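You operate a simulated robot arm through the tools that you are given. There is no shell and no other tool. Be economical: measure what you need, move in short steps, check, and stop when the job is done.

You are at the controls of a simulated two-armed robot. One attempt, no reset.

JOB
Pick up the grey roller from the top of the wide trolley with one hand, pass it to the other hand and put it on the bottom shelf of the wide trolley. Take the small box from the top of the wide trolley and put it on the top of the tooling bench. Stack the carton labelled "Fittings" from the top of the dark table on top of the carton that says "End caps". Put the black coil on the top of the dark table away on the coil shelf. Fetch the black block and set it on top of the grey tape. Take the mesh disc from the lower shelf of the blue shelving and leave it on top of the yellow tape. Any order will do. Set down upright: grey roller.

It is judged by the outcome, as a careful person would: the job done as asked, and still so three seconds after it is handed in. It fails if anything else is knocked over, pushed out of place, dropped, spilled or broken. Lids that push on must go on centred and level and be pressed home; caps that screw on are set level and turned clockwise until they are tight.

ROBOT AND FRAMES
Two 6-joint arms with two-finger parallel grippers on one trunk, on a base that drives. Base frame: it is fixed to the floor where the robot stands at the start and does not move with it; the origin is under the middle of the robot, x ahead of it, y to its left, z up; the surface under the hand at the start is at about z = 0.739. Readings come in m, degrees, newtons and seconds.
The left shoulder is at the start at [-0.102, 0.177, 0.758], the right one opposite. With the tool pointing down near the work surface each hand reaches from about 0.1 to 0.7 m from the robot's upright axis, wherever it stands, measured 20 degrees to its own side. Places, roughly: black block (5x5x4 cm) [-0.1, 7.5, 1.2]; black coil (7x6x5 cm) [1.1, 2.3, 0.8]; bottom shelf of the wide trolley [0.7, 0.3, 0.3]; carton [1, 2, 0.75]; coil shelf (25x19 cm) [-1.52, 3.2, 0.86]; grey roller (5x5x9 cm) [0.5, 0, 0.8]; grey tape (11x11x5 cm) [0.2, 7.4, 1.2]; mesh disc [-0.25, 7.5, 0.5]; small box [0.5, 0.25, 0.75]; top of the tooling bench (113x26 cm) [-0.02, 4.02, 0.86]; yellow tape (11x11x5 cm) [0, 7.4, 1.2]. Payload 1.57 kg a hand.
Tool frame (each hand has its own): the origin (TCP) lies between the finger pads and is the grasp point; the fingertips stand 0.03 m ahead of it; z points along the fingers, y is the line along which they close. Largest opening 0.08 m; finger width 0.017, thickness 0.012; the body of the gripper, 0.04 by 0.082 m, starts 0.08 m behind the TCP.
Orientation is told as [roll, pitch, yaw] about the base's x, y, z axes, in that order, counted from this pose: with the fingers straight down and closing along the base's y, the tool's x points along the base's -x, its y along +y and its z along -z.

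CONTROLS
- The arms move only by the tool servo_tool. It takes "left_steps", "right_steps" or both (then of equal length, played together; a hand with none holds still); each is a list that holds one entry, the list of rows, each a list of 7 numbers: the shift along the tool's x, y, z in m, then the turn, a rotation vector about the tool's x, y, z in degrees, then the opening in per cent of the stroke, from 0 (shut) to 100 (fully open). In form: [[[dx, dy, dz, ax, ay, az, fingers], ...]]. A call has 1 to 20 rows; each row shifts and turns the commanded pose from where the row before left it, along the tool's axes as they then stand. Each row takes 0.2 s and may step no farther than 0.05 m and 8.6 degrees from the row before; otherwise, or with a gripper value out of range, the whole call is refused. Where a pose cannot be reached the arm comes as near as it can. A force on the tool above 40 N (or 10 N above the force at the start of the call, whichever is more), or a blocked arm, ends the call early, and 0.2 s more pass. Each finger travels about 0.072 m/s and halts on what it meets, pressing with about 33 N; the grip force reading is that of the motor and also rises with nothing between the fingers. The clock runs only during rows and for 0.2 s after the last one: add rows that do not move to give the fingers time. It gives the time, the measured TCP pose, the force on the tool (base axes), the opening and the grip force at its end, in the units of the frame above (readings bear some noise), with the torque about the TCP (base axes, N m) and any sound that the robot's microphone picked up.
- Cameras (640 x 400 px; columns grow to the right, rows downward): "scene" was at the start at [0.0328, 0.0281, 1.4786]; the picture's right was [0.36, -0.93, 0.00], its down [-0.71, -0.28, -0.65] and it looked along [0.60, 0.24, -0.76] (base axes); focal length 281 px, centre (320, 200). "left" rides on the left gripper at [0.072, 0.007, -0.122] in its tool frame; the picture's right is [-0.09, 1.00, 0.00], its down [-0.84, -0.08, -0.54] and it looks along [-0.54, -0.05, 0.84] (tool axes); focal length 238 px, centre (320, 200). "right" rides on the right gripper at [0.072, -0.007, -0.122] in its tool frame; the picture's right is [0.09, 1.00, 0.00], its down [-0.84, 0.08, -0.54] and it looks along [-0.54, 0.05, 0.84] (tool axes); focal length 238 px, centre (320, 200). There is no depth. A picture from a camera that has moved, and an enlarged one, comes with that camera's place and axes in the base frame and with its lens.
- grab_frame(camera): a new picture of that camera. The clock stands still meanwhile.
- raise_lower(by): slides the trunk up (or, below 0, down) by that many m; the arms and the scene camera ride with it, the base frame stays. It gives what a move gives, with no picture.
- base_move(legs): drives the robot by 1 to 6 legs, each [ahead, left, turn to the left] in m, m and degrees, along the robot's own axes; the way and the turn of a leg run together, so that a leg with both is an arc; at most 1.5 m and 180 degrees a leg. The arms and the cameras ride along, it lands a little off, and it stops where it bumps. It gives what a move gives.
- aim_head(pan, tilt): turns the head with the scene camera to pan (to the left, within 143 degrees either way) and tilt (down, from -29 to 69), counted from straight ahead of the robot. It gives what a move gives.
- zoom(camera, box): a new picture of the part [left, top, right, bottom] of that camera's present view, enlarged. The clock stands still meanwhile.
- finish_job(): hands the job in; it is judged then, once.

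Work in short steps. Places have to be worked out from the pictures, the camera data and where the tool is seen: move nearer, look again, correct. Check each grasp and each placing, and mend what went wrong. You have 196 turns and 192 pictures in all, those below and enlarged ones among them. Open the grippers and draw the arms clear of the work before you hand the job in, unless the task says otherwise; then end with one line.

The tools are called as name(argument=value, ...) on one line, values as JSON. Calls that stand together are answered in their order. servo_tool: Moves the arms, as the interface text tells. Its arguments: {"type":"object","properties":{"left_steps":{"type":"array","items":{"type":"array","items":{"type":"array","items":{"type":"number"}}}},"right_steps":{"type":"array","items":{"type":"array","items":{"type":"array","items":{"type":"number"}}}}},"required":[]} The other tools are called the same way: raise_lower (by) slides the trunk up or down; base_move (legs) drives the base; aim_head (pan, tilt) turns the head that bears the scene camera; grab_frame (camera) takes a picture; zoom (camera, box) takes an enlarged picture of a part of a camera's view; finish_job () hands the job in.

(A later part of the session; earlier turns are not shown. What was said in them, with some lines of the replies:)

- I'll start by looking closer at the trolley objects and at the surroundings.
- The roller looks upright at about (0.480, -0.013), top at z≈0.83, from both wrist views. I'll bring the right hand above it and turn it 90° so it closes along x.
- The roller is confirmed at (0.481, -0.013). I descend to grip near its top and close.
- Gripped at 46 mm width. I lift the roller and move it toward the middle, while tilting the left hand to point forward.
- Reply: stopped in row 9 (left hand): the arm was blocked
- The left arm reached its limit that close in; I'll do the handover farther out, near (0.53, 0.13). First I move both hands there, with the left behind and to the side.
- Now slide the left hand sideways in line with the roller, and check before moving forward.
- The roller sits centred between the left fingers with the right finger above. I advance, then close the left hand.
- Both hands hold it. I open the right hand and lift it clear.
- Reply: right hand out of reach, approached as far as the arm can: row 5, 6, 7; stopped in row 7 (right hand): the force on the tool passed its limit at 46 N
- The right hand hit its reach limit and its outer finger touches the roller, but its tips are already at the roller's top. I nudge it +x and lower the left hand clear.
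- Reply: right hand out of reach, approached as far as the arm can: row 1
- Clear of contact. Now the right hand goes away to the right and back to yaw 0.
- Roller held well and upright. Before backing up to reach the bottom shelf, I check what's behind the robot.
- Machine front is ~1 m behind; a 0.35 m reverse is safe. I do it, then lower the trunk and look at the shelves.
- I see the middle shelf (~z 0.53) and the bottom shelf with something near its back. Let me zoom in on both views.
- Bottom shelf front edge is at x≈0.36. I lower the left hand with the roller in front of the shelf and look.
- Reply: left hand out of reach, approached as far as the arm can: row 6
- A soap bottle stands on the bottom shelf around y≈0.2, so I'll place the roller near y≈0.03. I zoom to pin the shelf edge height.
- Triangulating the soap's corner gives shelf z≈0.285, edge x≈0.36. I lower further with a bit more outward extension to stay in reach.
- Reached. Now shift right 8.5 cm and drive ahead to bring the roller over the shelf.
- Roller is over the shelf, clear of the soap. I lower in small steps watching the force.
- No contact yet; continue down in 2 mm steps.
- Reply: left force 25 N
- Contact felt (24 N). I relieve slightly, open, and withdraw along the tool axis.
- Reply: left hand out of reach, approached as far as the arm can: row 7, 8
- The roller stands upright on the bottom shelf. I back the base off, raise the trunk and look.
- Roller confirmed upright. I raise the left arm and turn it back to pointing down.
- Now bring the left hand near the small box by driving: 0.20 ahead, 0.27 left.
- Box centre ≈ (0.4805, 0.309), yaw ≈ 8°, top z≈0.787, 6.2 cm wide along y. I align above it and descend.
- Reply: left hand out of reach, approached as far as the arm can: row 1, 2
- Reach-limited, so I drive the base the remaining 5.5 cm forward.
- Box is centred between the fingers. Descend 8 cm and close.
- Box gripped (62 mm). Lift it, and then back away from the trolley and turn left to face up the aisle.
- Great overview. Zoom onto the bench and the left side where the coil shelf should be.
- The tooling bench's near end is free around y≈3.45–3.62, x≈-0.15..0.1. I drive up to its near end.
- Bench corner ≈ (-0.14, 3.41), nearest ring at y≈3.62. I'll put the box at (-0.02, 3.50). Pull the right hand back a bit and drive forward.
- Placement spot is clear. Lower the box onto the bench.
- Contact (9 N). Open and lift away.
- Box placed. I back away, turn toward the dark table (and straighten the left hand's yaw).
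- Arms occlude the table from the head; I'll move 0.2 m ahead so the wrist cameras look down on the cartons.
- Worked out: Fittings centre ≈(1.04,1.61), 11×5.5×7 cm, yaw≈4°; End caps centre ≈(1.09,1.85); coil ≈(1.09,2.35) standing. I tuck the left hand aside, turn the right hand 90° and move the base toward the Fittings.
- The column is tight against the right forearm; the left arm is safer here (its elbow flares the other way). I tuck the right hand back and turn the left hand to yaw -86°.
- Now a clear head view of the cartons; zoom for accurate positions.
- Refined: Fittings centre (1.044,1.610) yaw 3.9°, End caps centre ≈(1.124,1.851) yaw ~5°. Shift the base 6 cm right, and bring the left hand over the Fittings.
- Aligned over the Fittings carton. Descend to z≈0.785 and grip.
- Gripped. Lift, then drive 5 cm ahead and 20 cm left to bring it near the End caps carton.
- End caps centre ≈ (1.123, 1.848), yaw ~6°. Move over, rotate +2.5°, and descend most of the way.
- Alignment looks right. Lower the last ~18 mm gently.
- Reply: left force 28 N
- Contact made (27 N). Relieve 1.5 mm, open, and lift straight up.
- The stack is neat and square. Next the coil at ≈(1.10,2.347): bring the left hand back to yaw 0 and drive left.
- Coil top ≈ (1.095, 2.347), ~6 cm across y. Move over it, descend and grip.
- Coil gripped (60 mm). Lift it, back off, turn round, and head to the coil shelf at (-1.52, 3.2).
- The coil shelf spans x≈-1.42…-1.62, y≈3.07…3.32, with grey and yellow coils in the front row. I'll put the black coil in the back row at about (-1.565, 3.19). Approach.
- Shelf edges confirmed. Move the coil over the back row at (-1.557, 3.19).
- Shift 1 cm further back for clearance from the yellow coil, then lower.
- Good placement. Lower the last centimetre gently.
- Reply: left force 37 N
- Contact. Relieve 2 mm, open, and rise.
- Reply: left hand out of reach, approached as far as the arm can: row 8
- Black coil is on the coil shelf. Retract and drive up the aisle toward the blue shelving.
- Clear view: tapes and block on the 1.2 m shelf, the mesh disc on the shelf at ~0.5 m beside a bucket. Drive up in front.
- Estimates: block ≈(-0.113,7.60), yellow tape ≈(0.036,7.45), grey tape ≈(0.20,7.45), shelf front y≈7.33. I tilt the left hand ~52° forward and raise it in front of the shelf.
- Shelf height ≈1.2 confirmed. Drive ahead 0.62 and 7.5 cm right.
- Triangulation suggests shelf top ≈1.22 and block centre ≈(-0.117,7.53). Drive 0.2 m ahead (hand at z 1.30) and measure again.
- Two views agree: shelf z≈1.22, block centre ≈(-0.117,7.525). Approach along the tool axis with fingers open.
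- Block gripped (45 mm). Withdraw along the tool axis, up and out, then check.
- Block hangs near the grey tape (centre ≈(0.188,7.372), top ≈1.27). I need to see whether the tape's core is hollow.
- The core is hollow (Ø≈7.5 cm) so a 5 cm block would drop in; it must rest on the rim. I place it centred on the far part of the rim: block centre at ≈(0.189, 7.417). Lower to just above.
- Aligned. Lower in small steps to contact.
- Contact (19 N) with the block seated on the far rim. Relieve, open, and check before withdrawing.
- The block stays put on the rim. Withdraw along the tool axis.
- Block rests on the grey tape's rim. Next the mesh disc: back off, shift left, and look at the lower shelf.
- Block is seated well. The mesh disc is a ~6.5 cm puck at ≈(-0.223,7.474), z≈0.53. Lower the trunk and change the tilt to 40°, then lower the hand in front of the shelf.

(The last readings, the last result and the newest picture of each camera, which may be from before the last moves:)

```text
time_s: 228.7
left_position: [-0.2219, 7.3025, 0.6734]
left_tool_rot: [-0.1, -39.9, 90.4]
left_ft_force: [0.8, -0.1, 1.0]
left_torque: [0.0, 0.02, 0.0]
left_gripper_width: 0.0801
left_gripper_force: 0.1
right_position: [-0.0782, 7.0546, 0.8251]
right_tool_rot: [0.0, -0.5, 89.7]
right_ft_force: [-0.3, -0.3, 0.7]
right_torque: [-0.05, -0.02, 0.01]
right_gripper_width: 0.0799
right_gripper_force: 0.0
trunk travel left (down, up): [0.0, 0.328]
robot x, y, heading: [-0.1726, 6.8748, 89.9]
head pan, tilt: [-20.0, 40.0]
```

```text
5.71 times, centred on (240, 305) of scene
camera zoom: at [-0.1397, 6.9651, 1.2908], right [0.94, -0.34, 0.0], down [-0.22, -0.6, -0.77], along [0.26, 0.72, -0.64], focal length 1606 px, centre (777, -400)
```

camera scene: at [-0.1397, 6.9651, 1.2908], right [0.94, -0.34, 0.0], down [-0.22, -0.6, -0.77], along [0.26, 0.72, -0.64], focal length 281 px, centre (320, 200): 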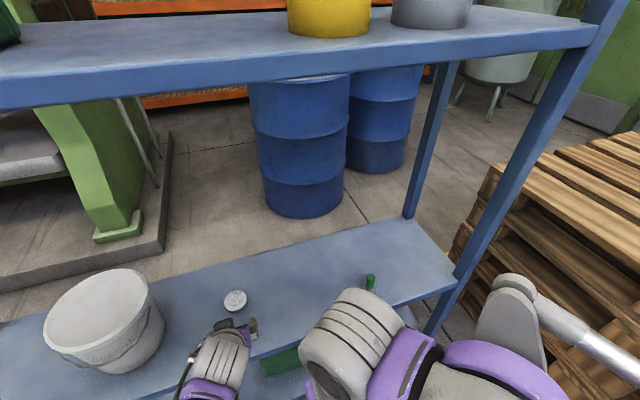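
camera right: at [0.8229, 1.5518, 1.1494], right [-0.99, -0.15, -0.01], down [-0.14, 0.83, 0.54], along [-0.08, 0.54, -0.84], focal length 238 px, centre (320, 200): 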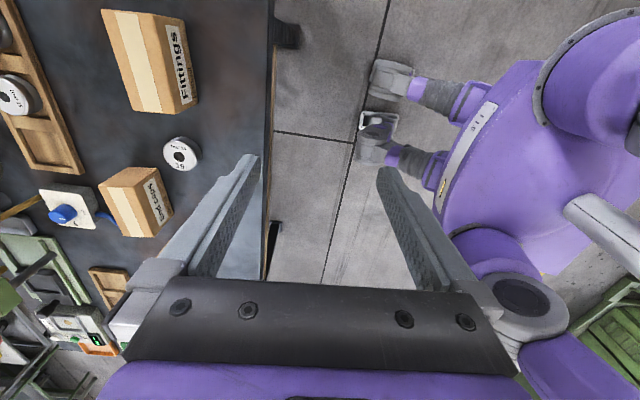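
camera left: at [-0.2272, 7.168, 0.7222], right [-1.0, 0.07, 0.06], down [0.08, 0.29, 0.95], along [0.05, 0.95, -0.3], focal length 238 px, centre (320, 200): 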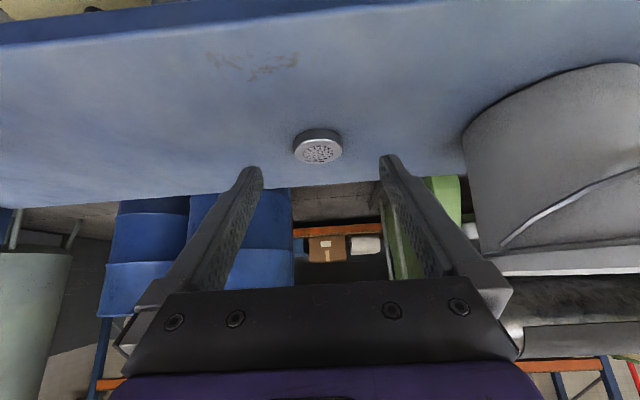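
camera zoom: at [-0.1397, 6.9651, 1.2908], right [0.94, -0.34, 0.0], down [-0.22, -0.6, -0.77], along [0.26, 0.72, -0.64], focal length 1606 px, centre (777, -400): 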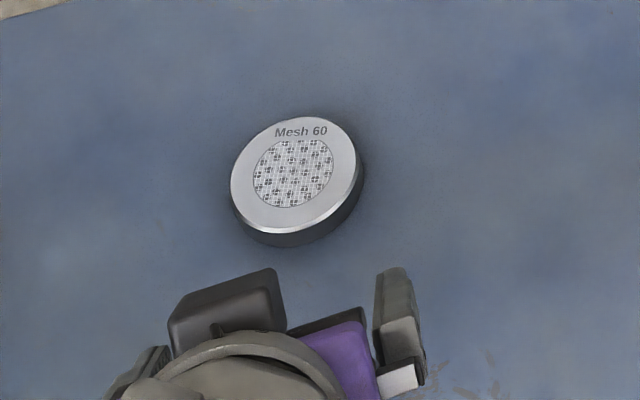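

Disc: centre ≈(-0.216,7.440), top ≈0.574, shelf ≈0.56, Ø62 mm. Move in to just above with open fingers.

servo_tool(left_steps=[[[-0.0125, -0.003, 0.0327, 0, 0, 0, 100], [-0.0125, -0.003, 0.0327, 0, 0, 0, 100], [-0.0125, 0, 0.0327, 0, 0, 0, 100], [-0.0126, 0, 0.0328, 0, 0, 0, 100], [0, 0, 0, 0, 0, 0, 100]]])

grab_frame(camera="left")

zoom(camera="scene", box=[170, 240, 310, 340])

```text
time_s: 229.9
left_position: [-0.2169, 7.4236, 0.6074]
left_tool_rot: [0.0, -39.9, 90.1]
left_ft_force: [0.2, 0.9, 0.1]
left_torque: [0.01, -0.06, 0.0]
left_gripper_width: 0.0801
left_gripper_force: 0.1
right_position: [-0.0798, 7.0535, 0.8265]
right_tool_rot: [0.0, -0.6, 89.7]
right_ft_force: [0.2, -0.5, 0.9]
right_torque: [-0.02, -0.01, 0.05]
right_gripper_width: 0.0802
right_gripper_force: 0.1
trunk travel left (down, up): [0.0, 0.328]
robot x, y, heading: [-0.1685, 6.8735, 90.1]
head pan, tilt: [-20.0, 40.0]
```

```text
71 pictures are left
camera left: at [-0.2213, 7.2896, 0.6536], right [-1.0, 0.07, 0.06], down [0.08, 0.29, 0.95], along [0.05, 0.95, -0.3], focal length 238 px, centre (320, 200)
```

left: 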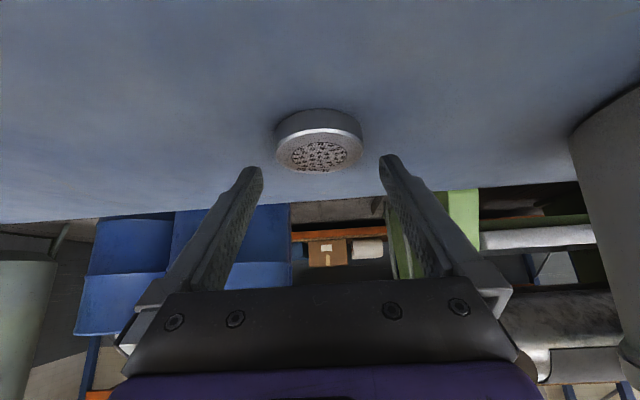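

```text
4.00 times, centred on (240, 290) of scene
camera zoom: at [-0.1398, 6.9646, 1.2908], right [0.94, -0.34, 0.0], down [-0.22, -0.6, -0.77], along [0.26, 0.72, -0.64], focal length 1124 px, centre (640, -160)
```

zoom: 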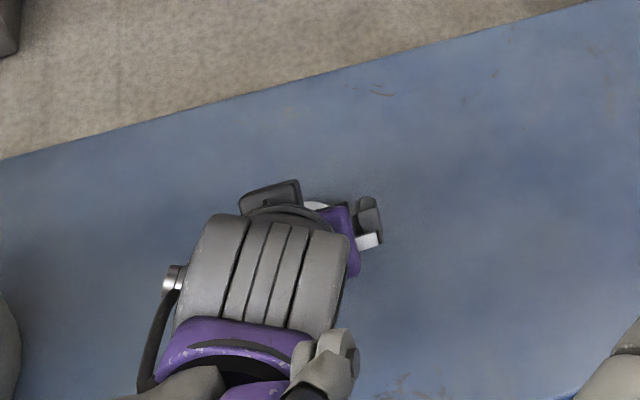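

Estimates hold (shelf 0.56). Lower 16 mm and close gently.

servo_tool(left_steps=[[[0.0045, 0, 0.0062, 0, 0, 0, 100], [0.003, 0, 0.004, 0, 0, 0, 100], [0.0015, 0, 0.002, 0, 0, 0, 100], [0, 0, 0, 0, 0, 0, 100]]])

grab_frame(camera="left")

```text
time_s: 230.9
left_position: [-0.2175, 7.4247, 0.5917]
left_tool_rot: [0.0, -40.0, 90.4]
left_ft_force: [-0.1, 0.1, -0.6]
left_torque: [0.0, 0.0, -0.01]
left_gripper_width: 0.0802
left_gripper_force: 0.1
right_position: [-0.0795, 7.0532, 0.8259]
right_tool_rot: [0.1, -0.6, 89.7]
right_ft_force: [0.4, -0.4, -0.2]
right_torque: [0.01, 0.02, -0.01]
right_gripper_width: 0.08
right_gripper_force: 0.1
trunk travel left (down, up): [0.0, 0.328]
robot x, y, heading: [-0.1713, 6.8778, 90.2]
head pan, tilt: [-20.0, 40.0]
```

```text
69 pictures are left
camera left: at [-0.2214, 7.2911, 0.6386], right [-1.0, 0.07, 0.06], down [0.08, 0.29, 0.95], along [0.05, 0.95, -0.3], focal length 238 px, centre (320, 200)
```

left: 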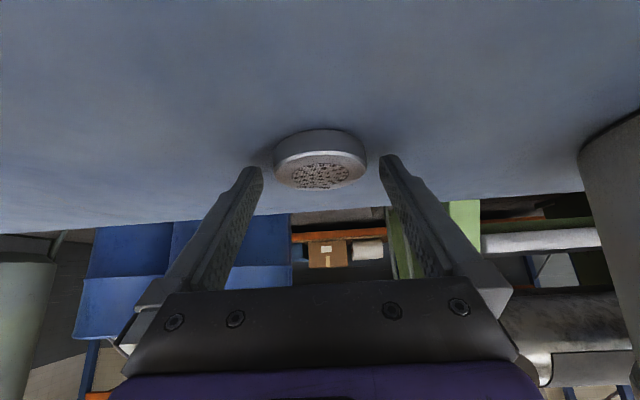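

servo_tool(left_steps=[[[-0.0046, 0, 0.0039, 0, 0, 0, 100], [0, 0, 0, 0, 0, 0, 85], [0, 0, 0, 0, 0, 0, 75], [0, 0, 0, 0, 0, 0, 50], [0, 0, 0, 0, 0, 0, 20], [0, 0, 0, 0, 0, 0, 0], [0, 0, 0, 0, 0, 0, 0]]])

grab_frame(camera="left")

```text
time_s: 232.5
left_position: [-0.2163, 7.4314, 0.5914]
left_tool_rot: [0.0, -40.0, 90.3]
left_ft_force: [0.7, 1.4, 2.5]
left_torque: [0.04, -0.03, -0.03]
left_gripper_width: 0.0611
left_gripper_force: 33.0
right_position: [-0.0795, 7.0525, 0.8258]
right_tool_rot: [0.1, -0.7, 89.8]
right_ft_force: [0.6, -0.1, 0.3]
right_torque: [0.0, -0.01, 0.01]
right_gripper_width: 0.0802
right_gripper_force: 0.1
trunk travel left (down, up): [0.0, 0.328]
robot x, y, heading: [-0.1699, 6.8731, 90.0]
head pan, tilt: [-20.0, 40.0]
```

```text
68 pictures are left
camera left: at [-0.2219, 7.2978, 0.6388], right [-1.0, 0.07, 0.06], down [0.08, 0.29, 0.95], along [0.05, 0.95, -0.3], focal length 238 px, centre (320, 200)
```

left: 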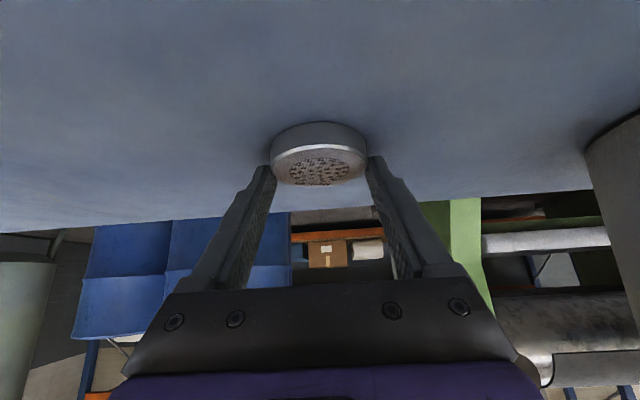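

Disc gripped at 61 mm. Lift 4 cm and check the hold.

servo_tool(left_steps=[[[-0.0064, 0, -0.0077, 0, 0, 0, 0], [-0.0097, 0, -0.0115, 0, 0, 0, 0], [-0.0097, 0, -0.0115, 0, 0, 0, 0], [0, 0, 0, 0, 0, 0, 0], [0, 0, 0, 0, 0, 0, 0]]])

grab_frame(camera="left")

```text
time_s: 233.7
left_position: [-0.2161, 7.4316, 0.6317]
left_tool_rot: [-0.1, -39.9, 90.3]
left_ft_force: [-0.1, -0.7, -3.8]
left_torque: [-0.03, 0.02, -0.01]
left_gripper_width: 0.0609
left_gripper_force: 33.3
right_position: [-0.0786, 7.0536, 0.8259]
right_tool_rot: [0.0, -0.7, 89.7]
right_ft_force: [0.2, 0.3, 0.3]
right_torque: [0.02, 0.0, 0.02]
right_gripper_width: 0.0799
right_gripper_force: 0.1
trunk travel left (down, up): [0.0, 0.328]
robot x, y, heading: [-0.1649, 6.8727, 89.9]
head pan, tilt: [-20.0, 40.0]
```

```text
67 pictures are left
camera left: at [-0.2211, 7.2984, 0.6783], right [-1.0, 0.07, 0.06], down [0.08, 0.29, 0.95], along [0.05, 0.95, -0.3], focal length 238 px, centre (320, 200)
```

left: 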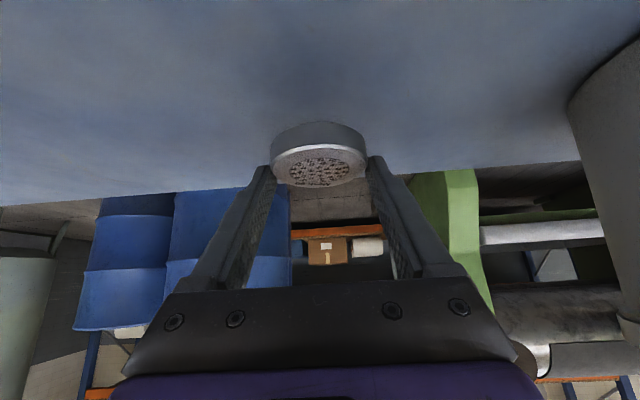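

Held level. Back out, raise trunk and arm to above the upper shelf level.

base_move(legs=[[-0.4, 0, 0]])

raise_lower(by=0.328)

servo_tool(left_steps=[[[-0.0314, 0, -0.0374, 0, 0, 0, 0], [-0.0314, 0, -0.0374, 0, 0, 0, 0], [-0.0314, 0, -0.0374, 0, 0, 0, 0], [-0.0314, 0, -0.0374, 0, 0, 0, 0], [-0.0314, 0, -0.0374, 0, 0, 0, 0], [-0.0314, 0, -0.0374, 0, 0, 0, 0], [-0.0314, 0, -0.0374, 0, 0, 0, 0], [-0.0314, 0, -0.0374, 0, 0, 0, 0], [0, 0, 0, 0, 0, 0, 0]]])

aim_head(pan=-15, tilt=35)

grab_frame(camera="scene")

grab_frame(camera="left")

```text
time_s: 236.2
left_position: [-0.2153, 7.0303, 0.6317]
left_tool_rot: [-0.1, -40.1, 90.1]
left_ft_force: [0.1, -0.3, -2.9]
left_torque: [-0.01, -0.01, 0.02]
left_gripper_width: 0.0612
left_gripper_force: 32.7
right_position: [-0.078, 6.6528, 0.8249]
right_tool_rot: [0.1, -0.6, 89.6]
right_ft_force: [-0.3, 0.4, -0.1]
right_torque: [-0.01, -0.02, -0.01]
right_gripper_width: 0.0801
right_gripper_force: 0.1
trunk travel left (down, up): [0.0, 0.328]
robot x, y, heading: [-0.1716, 6.4728, 89.6]
head pan, tilt: [-20.0, 40.0]
```

```text
time_s: 239.4
left_position: [-0.2148, 7.0313, 0.9584]
left_tool_rot: [-0.1, -39.8, 90.1]
left_ft_force: [0.0, 0.3, -2.4]
left_torque: [0.04, 0.02, -0.01]
left_gripper_width: 0.0608
left_gripper_force: 32.9
right_position: [-0.0789, 6.6524, 1.154]
right_tool_rot: [0.1, -0.7, 89.7]
right_ft_force: [-0.1, -0.5, 0.6]
right_torque: [0.02, -0.03, 0.0]
right_gripper_width: 0.0797
right_gripper_force: 0.0
trunk travel left (down, up): [-0.328, 0.0]
robot x, y, heading: [-0.1678, 6.4736, 89.9]
head pan, tilt: [-20.0, 40.0]
```

```text
time_s: 241.4
left_position: [-0.2142, 7.0296, 1.3492]
left_tool_rot: [-0.1, -40.0, 90.1]
left_ft_force: [-1.0, -0.4, -3.0]
left_torque: [-0.04, 0.02, 0.03]
left_gripper_width: 0.0612
left_gripper_force: 33.0
right_position: [-0.0787, 6.6517, 1.1542]
right_tool_rot: [0.1, -0.6, 89.7]
right_ft_force: [1.1, -0.2, 1.0]
right_torque: [0.02, 0.0, 0.02]
right_gripper_width: 0.08
right_gripper_force: 0.1
trunk travel left (down, up): [-0.328, 0.0]
robot x, y, heading: [-0.1677, 6.4742, 89.8]
head pan, tilt: [-20.0, 40.0]
```

```text
time_s: 242.1
left_position: [-0.2129, 7.0297, 1.3497]
left_tool_rot: [-0.1, -39.9, 90.2]
left_ft_force: [0.3, 0.7, -2.9]
left_torque: [-0.02, -0.02, 0.01]
left_gripper_width: 0.0608
left_gripper_force: 32.9
right_position: [-0.0781, 6.6529, 1.154]
right_tool_rot: [0.1, -0.7, 89.6]
right_ft_force: [0.0, -0.4, 0.1]
right_torque: [-0.04, -0.01, 0.01]
right_gripper_width: 0.08
right_gripper_force: 0.0
trunk travel left (down, up): [-0.328, 0.0]
robot x, y, heading: [-0.1713, 6.4757, 90.2]
head pan, tilt: [-15.0, 35.0]
```

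```text
66 pictures are left
camera scene: at [-0.1459, 6.5161, 1.6314], right [0.97, -0.26, 0.0], down [-0.15, -0.55, -0.82], along [0.21, 0.79, -0.57], focal length 281 px, centre (320, 200)
```

scene: 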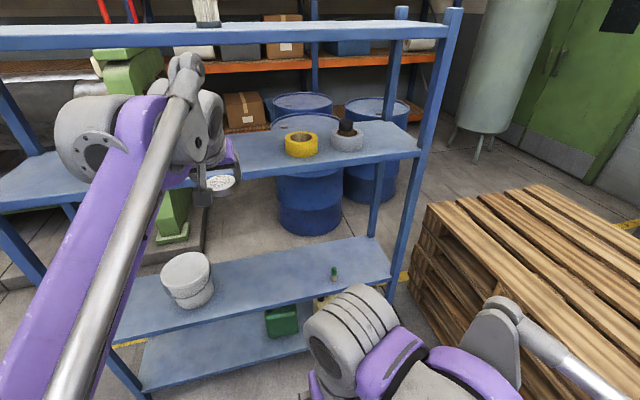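

```text
65 pictures are left
camera left: at [-0.2189, 6.8962, 1.3966], right [-1.0, 0.07, 0.06], down [0.08, 0.29, 0.95], along [0.05, 0.95, -0.3], focal length 238 px, centre (320, 200)
```

left: 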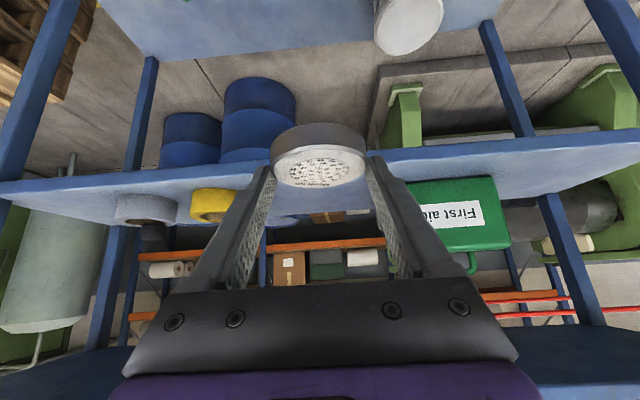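

Disc still level. Shift right 0.235 and ahead 0.2 toward the yellow tape, then measure.

base_move(legs=[[0, -0.236, 0], [0.2, 0, 0]])

grab_frame(camera="left")

grab_frame(camera="scene")

```text
time_s: 246.0
left_position: [0.0188, 7.2288, 1.3493]
left_tool_rot: [0.1, -39.9, 90.5]
left_ft_force: [-0.3, -0.4, -2.7]
left_torque: [-0.05, 0.0, -0.03]
left_gripper_width: 0.0612
left_gripper_force: 33.1
right_position: [0.1566, 6.8518, 1.1526]
right_tool_rot: [0.2, -0.6, 89.9]
right_ft_force: [0.7, -0.2, -0.2]
right_torque: [0.02, 0.02, 0.02]
right_gripper_width: 0.0802
right_gripper_force: 0.2
trunk travel left (down, up): [-0.328, 0.0]
robot x, y, heading: [0.0687, 6.6756, 90.3]
head pan, tilt: [-15.0, 35.0]
```

```text
64 pictures are left
camera left: at [0.0145, 7.0953, 1.3963], right [-1.0, 0.06, 0.06], down [0.07, 0.29, 0.95], along [0.04, 0.95, -0.3], focal length 238 px, centre (320, 200)
```

left: 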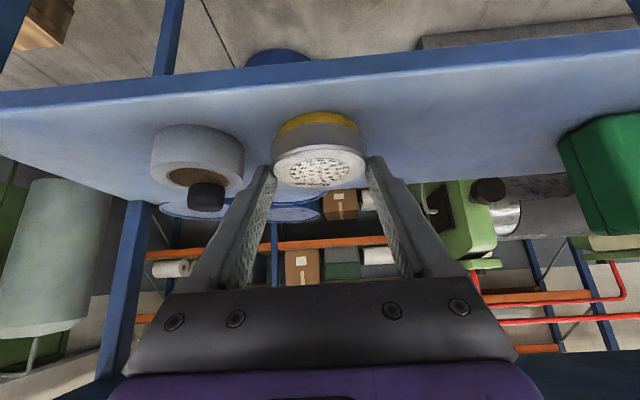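

```text
63 pictures are left
camera scene: at [0.0895, 6.7157, 1.6312], right [0.97, -0.25, 0.0], down [-0.15, -0.55, -0.82], along [0.21, 0.79, -0.57], focal length 281 px, centre (320, 200)
```

scene: 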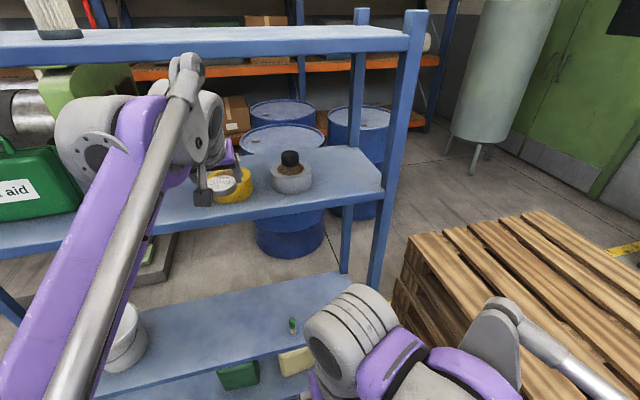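

zoom(camera="scene", box=[170, 130, 330, 230])

zoom(camera="left", box=[140, 60, 400, 220])

```text
4.00 times, centred on (250, 180) of scene
camera zoom: at [0.0895, 6.7157, 1.6312], right [0.97, -0.25, 0.0], down [-0.15, -0.55, -0.82], along [0.21, 0.79, -0.57], focal length 1124 px, centre (600, 280)
```

zoom: 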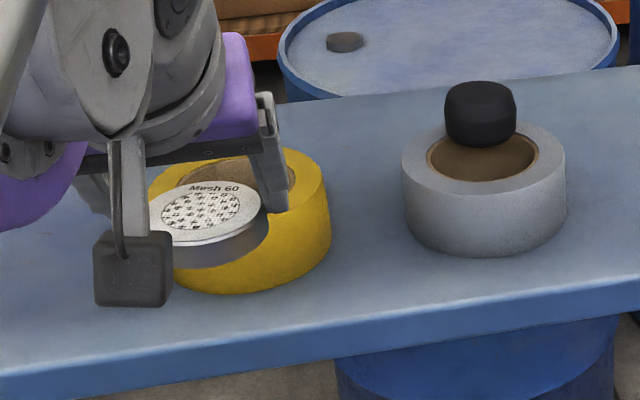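

```text
2.46 times, centred on (270, 140) of left
camera zoom: at [0.0145, 7.0953, 1.3963], right [-1.0, 0.06, 0.06], down [0.07, 0.29, 0.95], along [0.04, 0.95, -0.3], focal length 587 px, centre (443, 348)
```

zoom: 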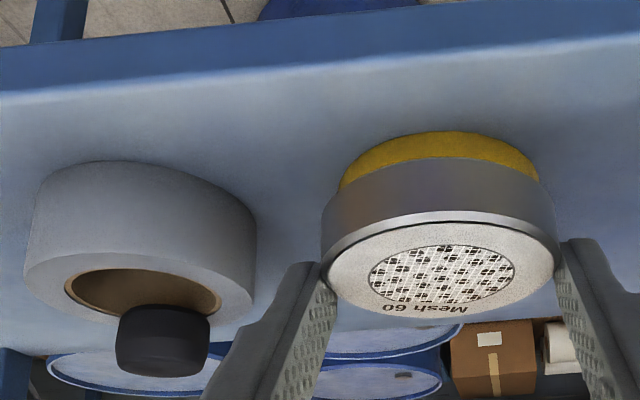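

Yellow tape centre ≈(0.027,7.376). I'll set the disc (Ø61) on its front rim, centred ≈(0.027,7.334). Drive ahead 7 cm and measure again.

base_move(legs=[[0.075, -0.008, -0.3]])

grab_frame(camera="left")

zoom(camera="scene", box=[170, 130, 330, 230])

```text
time_s: 247.0
left_position: [0.0308, 7.3022, 1.3496]
left_tool_rot: [-0.1, -39.9, 90.1]
left_ft_force: [0.4, 0.4, -3.4]
left_torque: [-0.01, -0.01, 0.0]
left_gripper_width: 0.0609
left_gripper_force: 32.6
right_position: [0.164, 6.925, 1.1526]
right_tool_rot: [0.1, -0.6, 89.4]
right_ft_force: [-0.9, 0.7, -0.5]
right_torque: [0.06, 0.0, -0.02]
right_gripper_width: 0.0798
right_gripper_force: 0.0
trunk travel left (down, up): [-0.328, 0.0]
robot x, y, heading: [0.0749, 6.7486, 89.9]
head pan, tilt: [-15.0, 35.0]
```

```text
60 pictures are left
camera left: at [0.0252, 7.1691, 1.3962], right [-1.0, 0.07, 0.06], down [0.08, 0.29, 0.95], along [0.05, 0.95, -0.3], focal length 238 px, centre (320, 200)
```

left: 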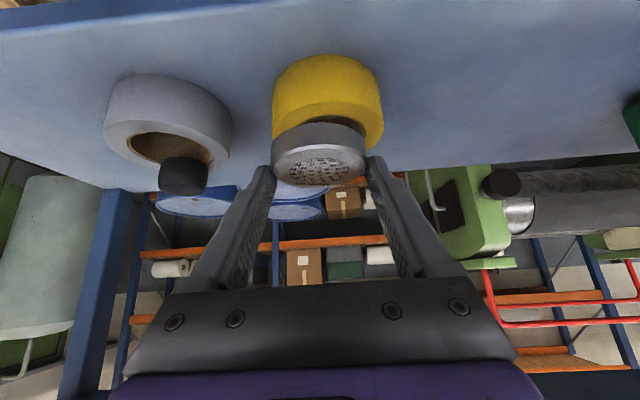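

```text
4.00 times, centred on (250, 180) of scene
camera zoom: at [0.0976, 6.7891, 1.6311], right [0.97, -0.26, 0.0], down [-0.15, -0.55, -0.82], along [0.21, 0.79, -0.57], focal length 1124 px, centre (600, 280)
```

zoom: 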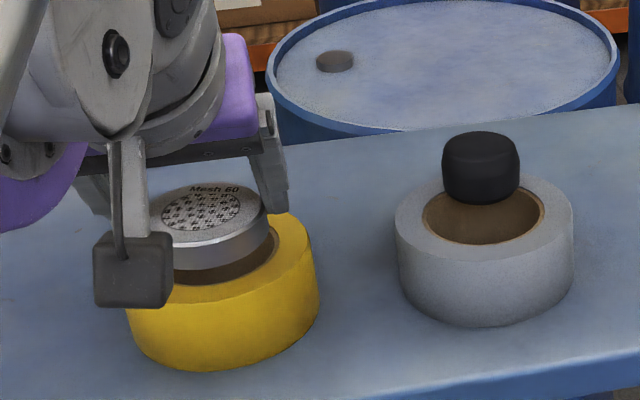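

Tape centre holds at ≈(0.0265,7.376). Fine-adjust and lower to ~1 cm above.

servo_tool(left_steps=[[[-0.0176, 0.005, 0.0148, 0, 0, 0, 0], [0.011, 0, 0.0134, 0, 0, 0, 0], [0.0115, 0, 0.0134, 0, 0, 0, 0], [0, 0, 0, 0, 0, 0, 0]]])

grab_frame(camera="left")

zoom(camera="scene", box=[170, 130, 330, 230])

```text
time_s: 248.0
left_position: [0.0262, 7.3271, 1.3149]
left_tool_rot: [-0.1, -39.9, 90.1]
left_ft_force: [0.1, -1.0, -3.2]
left_torque: [0.03, 0.0, -0.05]
left_gripper_width: 0.061
left_gripper_force: 33.0
right_position: [0.1655, 6.9275, 1.1529]
right_tool_rot: [0.2, -0.6, 89.5]
right_ft_force: [0.1, 0.0, -0.8]
right_torque: [0.0, -0.02, -0.03]
right_gripper_width: 0.0801
right_gripper_force: 0.0
trunk travel left (down, up): [-0.328, 0.0]
robot x, y, heading: [0.0756, 6.7483, 89.9]
head pan, tilt: [-15.0, 35.0]
```

```text
58 pictures are left
camera left: at [0.0209, 7.1936, 1.362], right [-1.0, 0.07, 0.06], down [0.08, 0.29, 0.95], along [0.05, 0.95, -0.3], focal length 238 px, centre (320, 200)
```

left: 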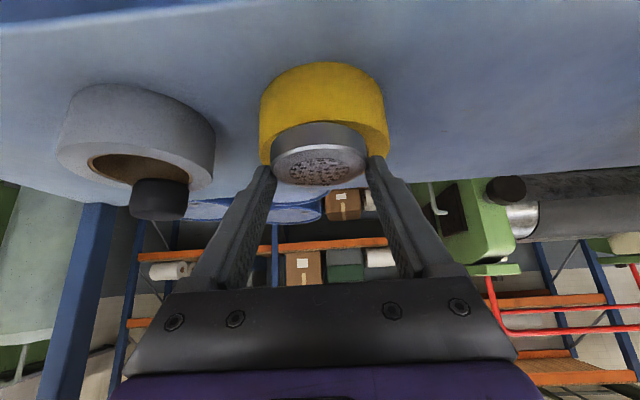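

```text
4.00 times, centred on (250, 180) of scene
camera zoom: at [0.0976, 6.7909, 1.6314], right [0.97, -0.26, 0.0], down [-0.15, -0.55, -0.82], along [0.21, 0.79, -0.57], focal length 1124 px, centre (600, 280)
```

zoom: 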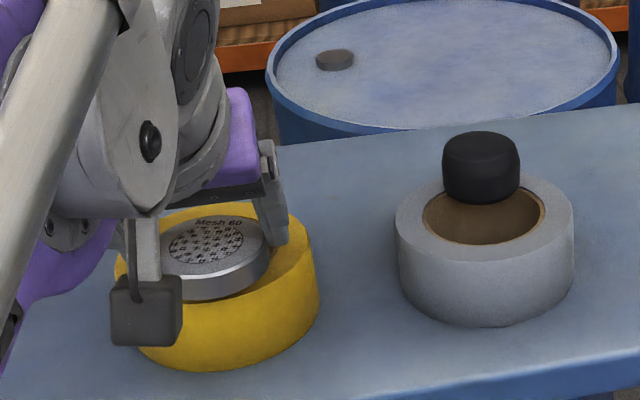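

Disc is over the front rim as planned (r≈0.039 from centre). Lower gently to contact.

servo_tool(left_steps=[[[0.0055, 0, 0.005, 0, 0, 0, 0], [0.0019, 0, 0.0023, 0, 0, 0, 0], [0.0013, 0, 0.0015, 0, 0, 0, 0], [0.0013, 0, 0.0015, 0, 0, 0, 0], [0, 0, 0, 0, 0, 0, 0]]])

```text
time_s: 249.2
left_position: [0.0261, 7.326, 1.3]
left_tool_rot: [-0.2, -39.8, 90.2]
left_ft_force: [0.3, 0.5, -1.6]
left_torque: [-0.02, -0.01, 0.01]
left_gripper_width: 0.0609
left_gripper_force: 33.4
right_position: [0.1655, 6.9269, 1.1536]
right_tool_rot: [0.1, -0.6, 89.5]
right_ft_force: [-0.7, -0.5, 0.7]
right_torque: [0.01, 0.05, 0.0]
right_gripper_width: 0.08
right_gripper_force: 0.1
trunk travel left (down, up): [-0.328, 0.0]
robot x, y, heading: [0.0733, 6.7515, 90.0]
head pan, tilt: [-15.0, 35.0]
```

servo_tool(left_steps=[[[0.0013, 0, 0.0015, 0, 0, 0, 0], [0.0009, 0, 0.0011, 0, 0, 0, 0], [0, 0, 0, 0, 0, 0, 0]]])

grab_frame(camera="left")

zoom(camera="scene", box=[170, 130, 330, 230])

```text
time_s: 250.0
left_position: [0.0259, 7.3254, 1.2993]
left_tool_rot: [0.0, -40.2, 90.1]
left_ft_force: [-0.4, 5.2, 25.6]
left_torque: [0.34, 0.14, -0.02]
left_gripper_width: 0.0614
left_gripper_force: 33.2
right_position: [0.1658, 6.9268, 1.1541]
right_tool_rot: [0.1, -0.7, 89.5]
right_ft_force: [-0.7, 0.3, 0.7]
right_torque: [0.03, 0.0, 0.03]
right_gripper_width: 0.0802
right_gripper_force: 0.1
trunk travel left (down, up): [-0.328, 0.0]
robot x, y, heading: [0.0727, 6.7494, 90.0]
head pan, tilt: [-15.0, 35.0]
```

```text
56 pictures are left
camera left: at [0.0203, 7.192, 1.3456], right [-1.0, 0.07, 0.06], down [0.08, 0.29, 0.95], along [0.05, 0.95, -0.29], focal length 238 px, centre (320, 200)
```

left: 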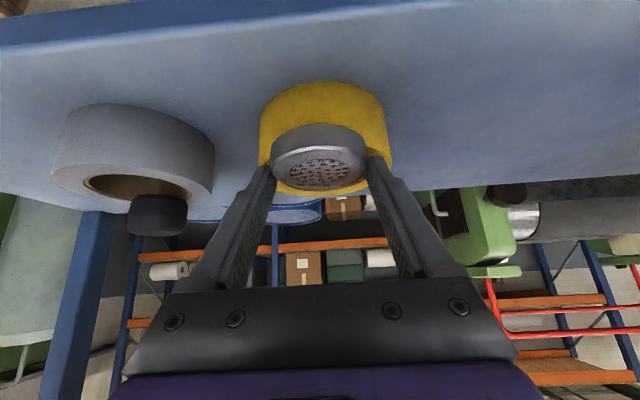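

```text
4.00 times, centred on (250, 180) of scene
camera zoom: at [0.0976, 6.7893, 1.6317], right [0.97, -0.26, 0.0], down [-0.15, -0.55, -0.82], along [0.21, 0.79, -0.57], focal length 1124 px, centre (600, 280)
```

zoom: 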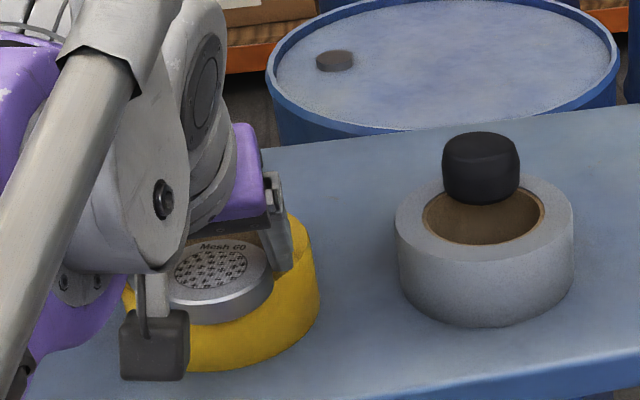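

Contact (26 N). Relieve, open and check.

servo_tool(left_steps=[[[-0.0011, 0, -0.0013, 0, 0, 0, 0], [0, 0, 0, 0, 0, 0, 0], [0, 0, 0, 0, 0, 0, 85], [0, 0, 0, 0, 0, 0, 95], [0, 0, 0, 0, 0, 0, 100], [0, 0, 0, 0, 0, 0, 100]]])

grab_frame(camera="left")

```text
time_s: 251.4
left_position: [0.026, 7.3265, 1.2992]
left_tool_rot: [-0.1, -39.9, 90.1]
left_ft_force: [-0.7, 0.1, -0.1]
left_torque: [0.04, 0.01, -0.01]
left_gripper_width: 0.08
left_gripper_force: 0.1
right_position: [0.1648, 6.9271, 1.1526]
right_tool_rot: [0.1, -0.7, 89.5]
right_ft_force: [-0.5, -0.6, -0.2]
right_torque: [-0.02, 0.04, 0.02]
right_gripper_width: 0.08
right_gripper_force: 0.1
trunk travel left (down, up): [-0.328, 0.0]
robot x, y, heading: [0.077, 6.7516, 89.9]
head pan, tilt: [-15.0, 35.0]
```

```text
54 pictures are left
camera left: at [0.0209, 7.1926, 1.346], right [-1.0, 0.07, 0.06], down [0.08, 0.29, 0.95], along [0.05, 0.95, -0.3], focal length 238 px, centre (320, 200)
```

left: 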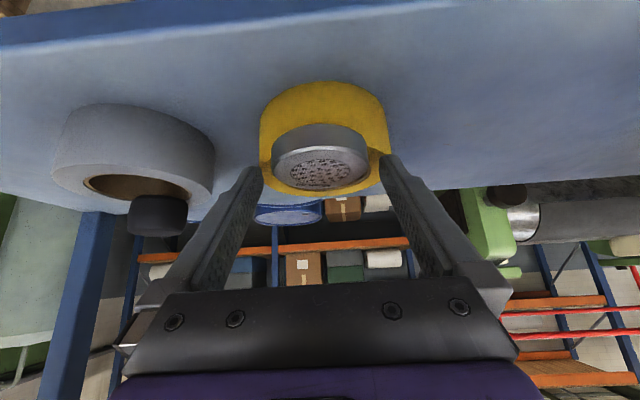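

Disc stays in place. Withdraw up and back along the tool axis, then back the base off.

servo_tool(left_steps=[[[-0.013, 0, -0.0153, 0, 0, 0, 100], [0, 0, -0.045, 0, 0, 0, 100], [0, 0, -0.045, 0, 0, 0, 100], [0, 0, 0, 0, 0, 0, 100]]])

base_move(legs=[[-0.3, 0, 0]])

zoom(camera="scene", box=[150, 80, 390, 230])

grab_frame(camera="left")

```text
time_s: 252.4
left_position: [0.0252, 7.2697, 1.3869]
left_tool_rot: [0.0, -39.9, 90.1]
left_ft_force: [-0.3, -0.2, -0.2]
left_torque: [-0.02, 0.01, 0.01]
left_gripper_width: 0.0798
left_gripper_force: 0.0
right_position: [0.1652, 6.9265, 1.1528]
right_tool_rot: [0.1, -0.5, 89.6]
right_ft_force: [-0.5, 0.1, 0.5]
right_torque: [0.0, 0.0, 0.0]
right_gripper_width: 0.0802
right_gripper_force: 0.0
trunk travel left (down, up): [-0.328, 0.0]
robot x, y, heading: [0.0765, 6.7483, 89.9]
head pan, tilt: [-15.0, 35.0]
```

```text
time_s: 254.4
left_position: [0.0253, 6.979, 1.3864]
left_tool_rot: [-0.1, -39.9, 90.0]
left_ft_force: [0.7, -0.6, 0.1]
left_torque: [0.01, -0.02, 0.0]
left_gripper_width: 0.08
left_gripper_force: 0.0
right_position: [0.1654, 6.6377, 1.1534]
right_tool_rot: [0.1, -0.6, 89.4]
right_ft_force: [0.3, -1.3, 0.4]
right_torque: [-0.05, -0.02, -0.02]
right_gripper_width: 0.0799
right_gripper_force: 0.0
trunk travel left (down, up): [-0.328, 0.0]
robot x, y, heading: [0.0756, 6.4592, 89.8]
head pan, tilt: [-15.0, 35.0]
```

```text
2.67 times, centred on (270, 155) of scene
camera zoom: at [0.0968, 6.5007, 1.6316], right [0.97, -0.26, 0.0], down [-0.15, -0.55, -0.82], along [0.21, 0.79, -0.57], focal length 750 px, centre (453, 320)
```

zoom: 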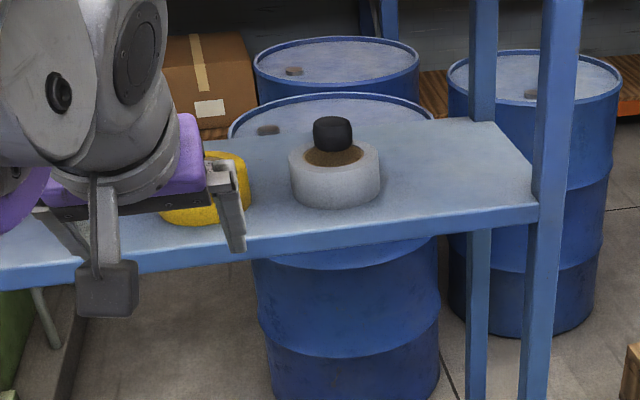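

```text
52 pictures are left
camera left: at [0.0202, 6.8452, 1.4342], right [-1.0, 0.07, 0.06], down [0.08, 0.29, 0.95], along [0.05, 0.95, -0.3], focal length 238 px, centre (320, 200)
```

left: 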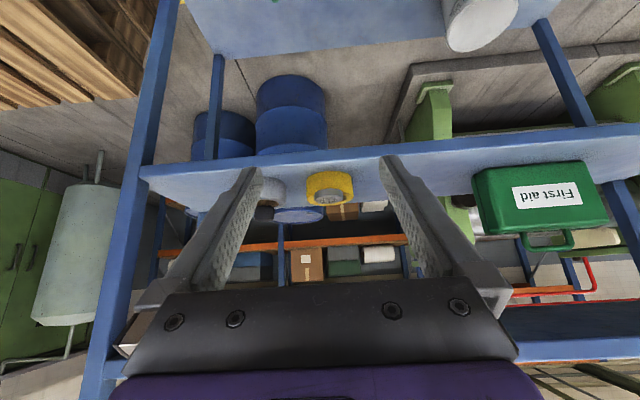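

zoom(camera="left", box=[240, 130, 400, 230])

base_move(legs=[[-0.15, 0.35, 0]])

aim_head(pan=-30, tilt=25)

grab_frame(camera="scene")

```text
4.00 times, centred on (320, 180) of left
camera zoom: at [0.0202, 6.8452, 1.4342], right [-1.0, 0.07, 0.06], down [0.08, 0.29, 0.95], along [0.05, 0.95, -0.3], focal length 953 px, centre (320, 280)
```

zoom: 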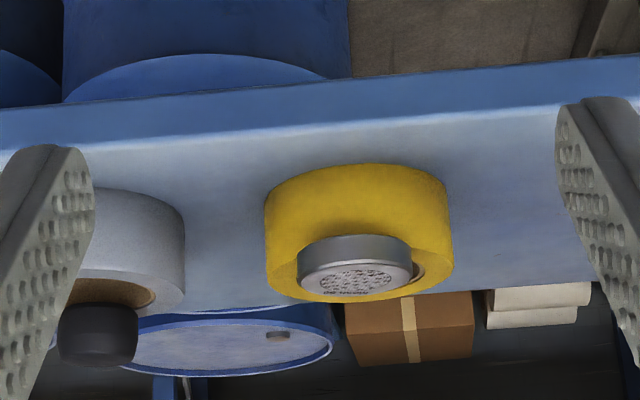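

```text
time_s: 258.1
left_position: [-0.3304, 6.8294, 1.3877]
left_tool_rot: [-0.1, -39.9, 89.9]
left_ft_force: [-0.4, 0.2, -0.9]
left_torque: [-0.04, 0.03, -0.01]
left_gripper_width: 0.08
left_gripper_force: 0.1
right_position: [-0.1911, 6.4876, 1.1542]
right_tool_rot: [0.1, -0.6, 89.4]
right_ft_force: [-0.8, 0.8, 0.5]
right_torque: [0.03, 0.0, -0.02]
right_gripper_width: 0.08
right_gripper_force: 0.0
trunk travel left (down, up): [-0.328, 0.0]
robot x, y, heading: [-0.2807, 6.3133, 89.7]
head pan, tilt: [-15.0, 35.0]
```

```text
time_s: 258.9
left_position: [-0.3314, 6.8296, 1.3862]
left_tool_rot: [0.0, -39.9, 90.0]
left_ft_force: [-0.3, -0.4, 0.3]
left_torque: [0.02, -0.05, -0.03]
left_gripper_width: 0.0801
left_gripper_force: 0.0
right_position: [-0.1921, 6.4871, 1.1534]
right_tool_rot: [0.1, -0.6, 89.5]
right_ft_force: [-0.6, -0.6, -0.2]
right_torque: [-0.01, -0.03, 0.0]
right_gripper_width: 0.0802
right_gripper_force: 0.2
trunk travel left (down, up): [-0.328, 0.0]
robot x, y, heading: [-0.2811, 6.3104, 89.7]
head pan, tilt: [-30.0, 25.0]
```

```text
50 pictures are left
camera scene: at [-0.2366, 6.3457, 1.6472], right [0.86, -0.5, 0.0], down [-0.21, -0.37, -0.91], along [0.46, 0.78, -0.42], focal length 281 px, centre (320, 200)
```

scene: 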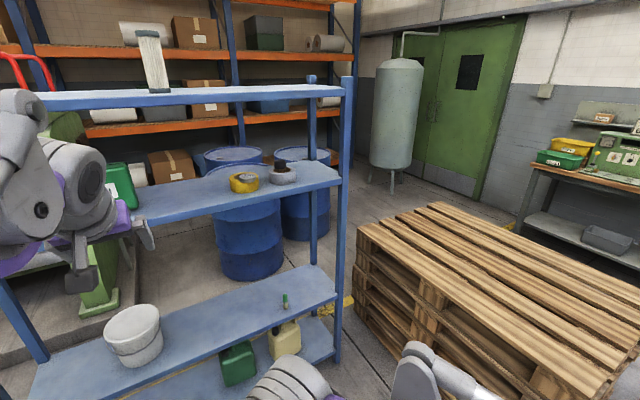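

zoom(camera="scene", box=[200, 140, 320, 220])

```text
5.00 times, centred on (260, 180) of scene
camera zoom: at [-0.2366, 6.3457, 1.6472], right [0.86, -0.5, 0.0], down [-0.21, -0.37, -0.91], along [0.46, 0.78, -0.42], focal length 1406 px, centre (620, 300)
```

zoom: 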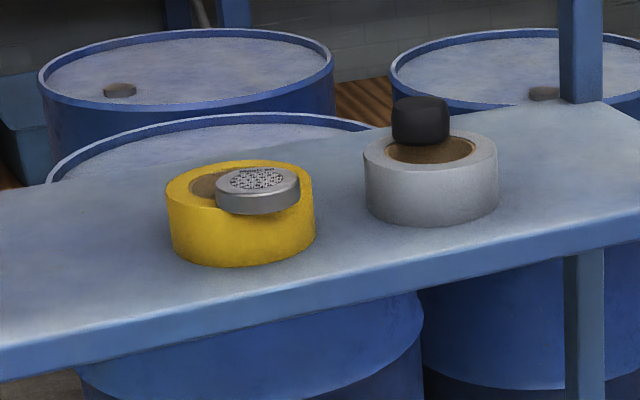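

Disc and block both rest level on their tapes, and the other items were each checked after being placed. Both grippers are open and the arms are clear, so I hand in.

finish_job()

```text
The job is handed in.
```

All six items are in their places and the job is handed in. The black block and the mesh disc sit on the rims of the grey and yellow tapes because the hollow cores are wider than they are.
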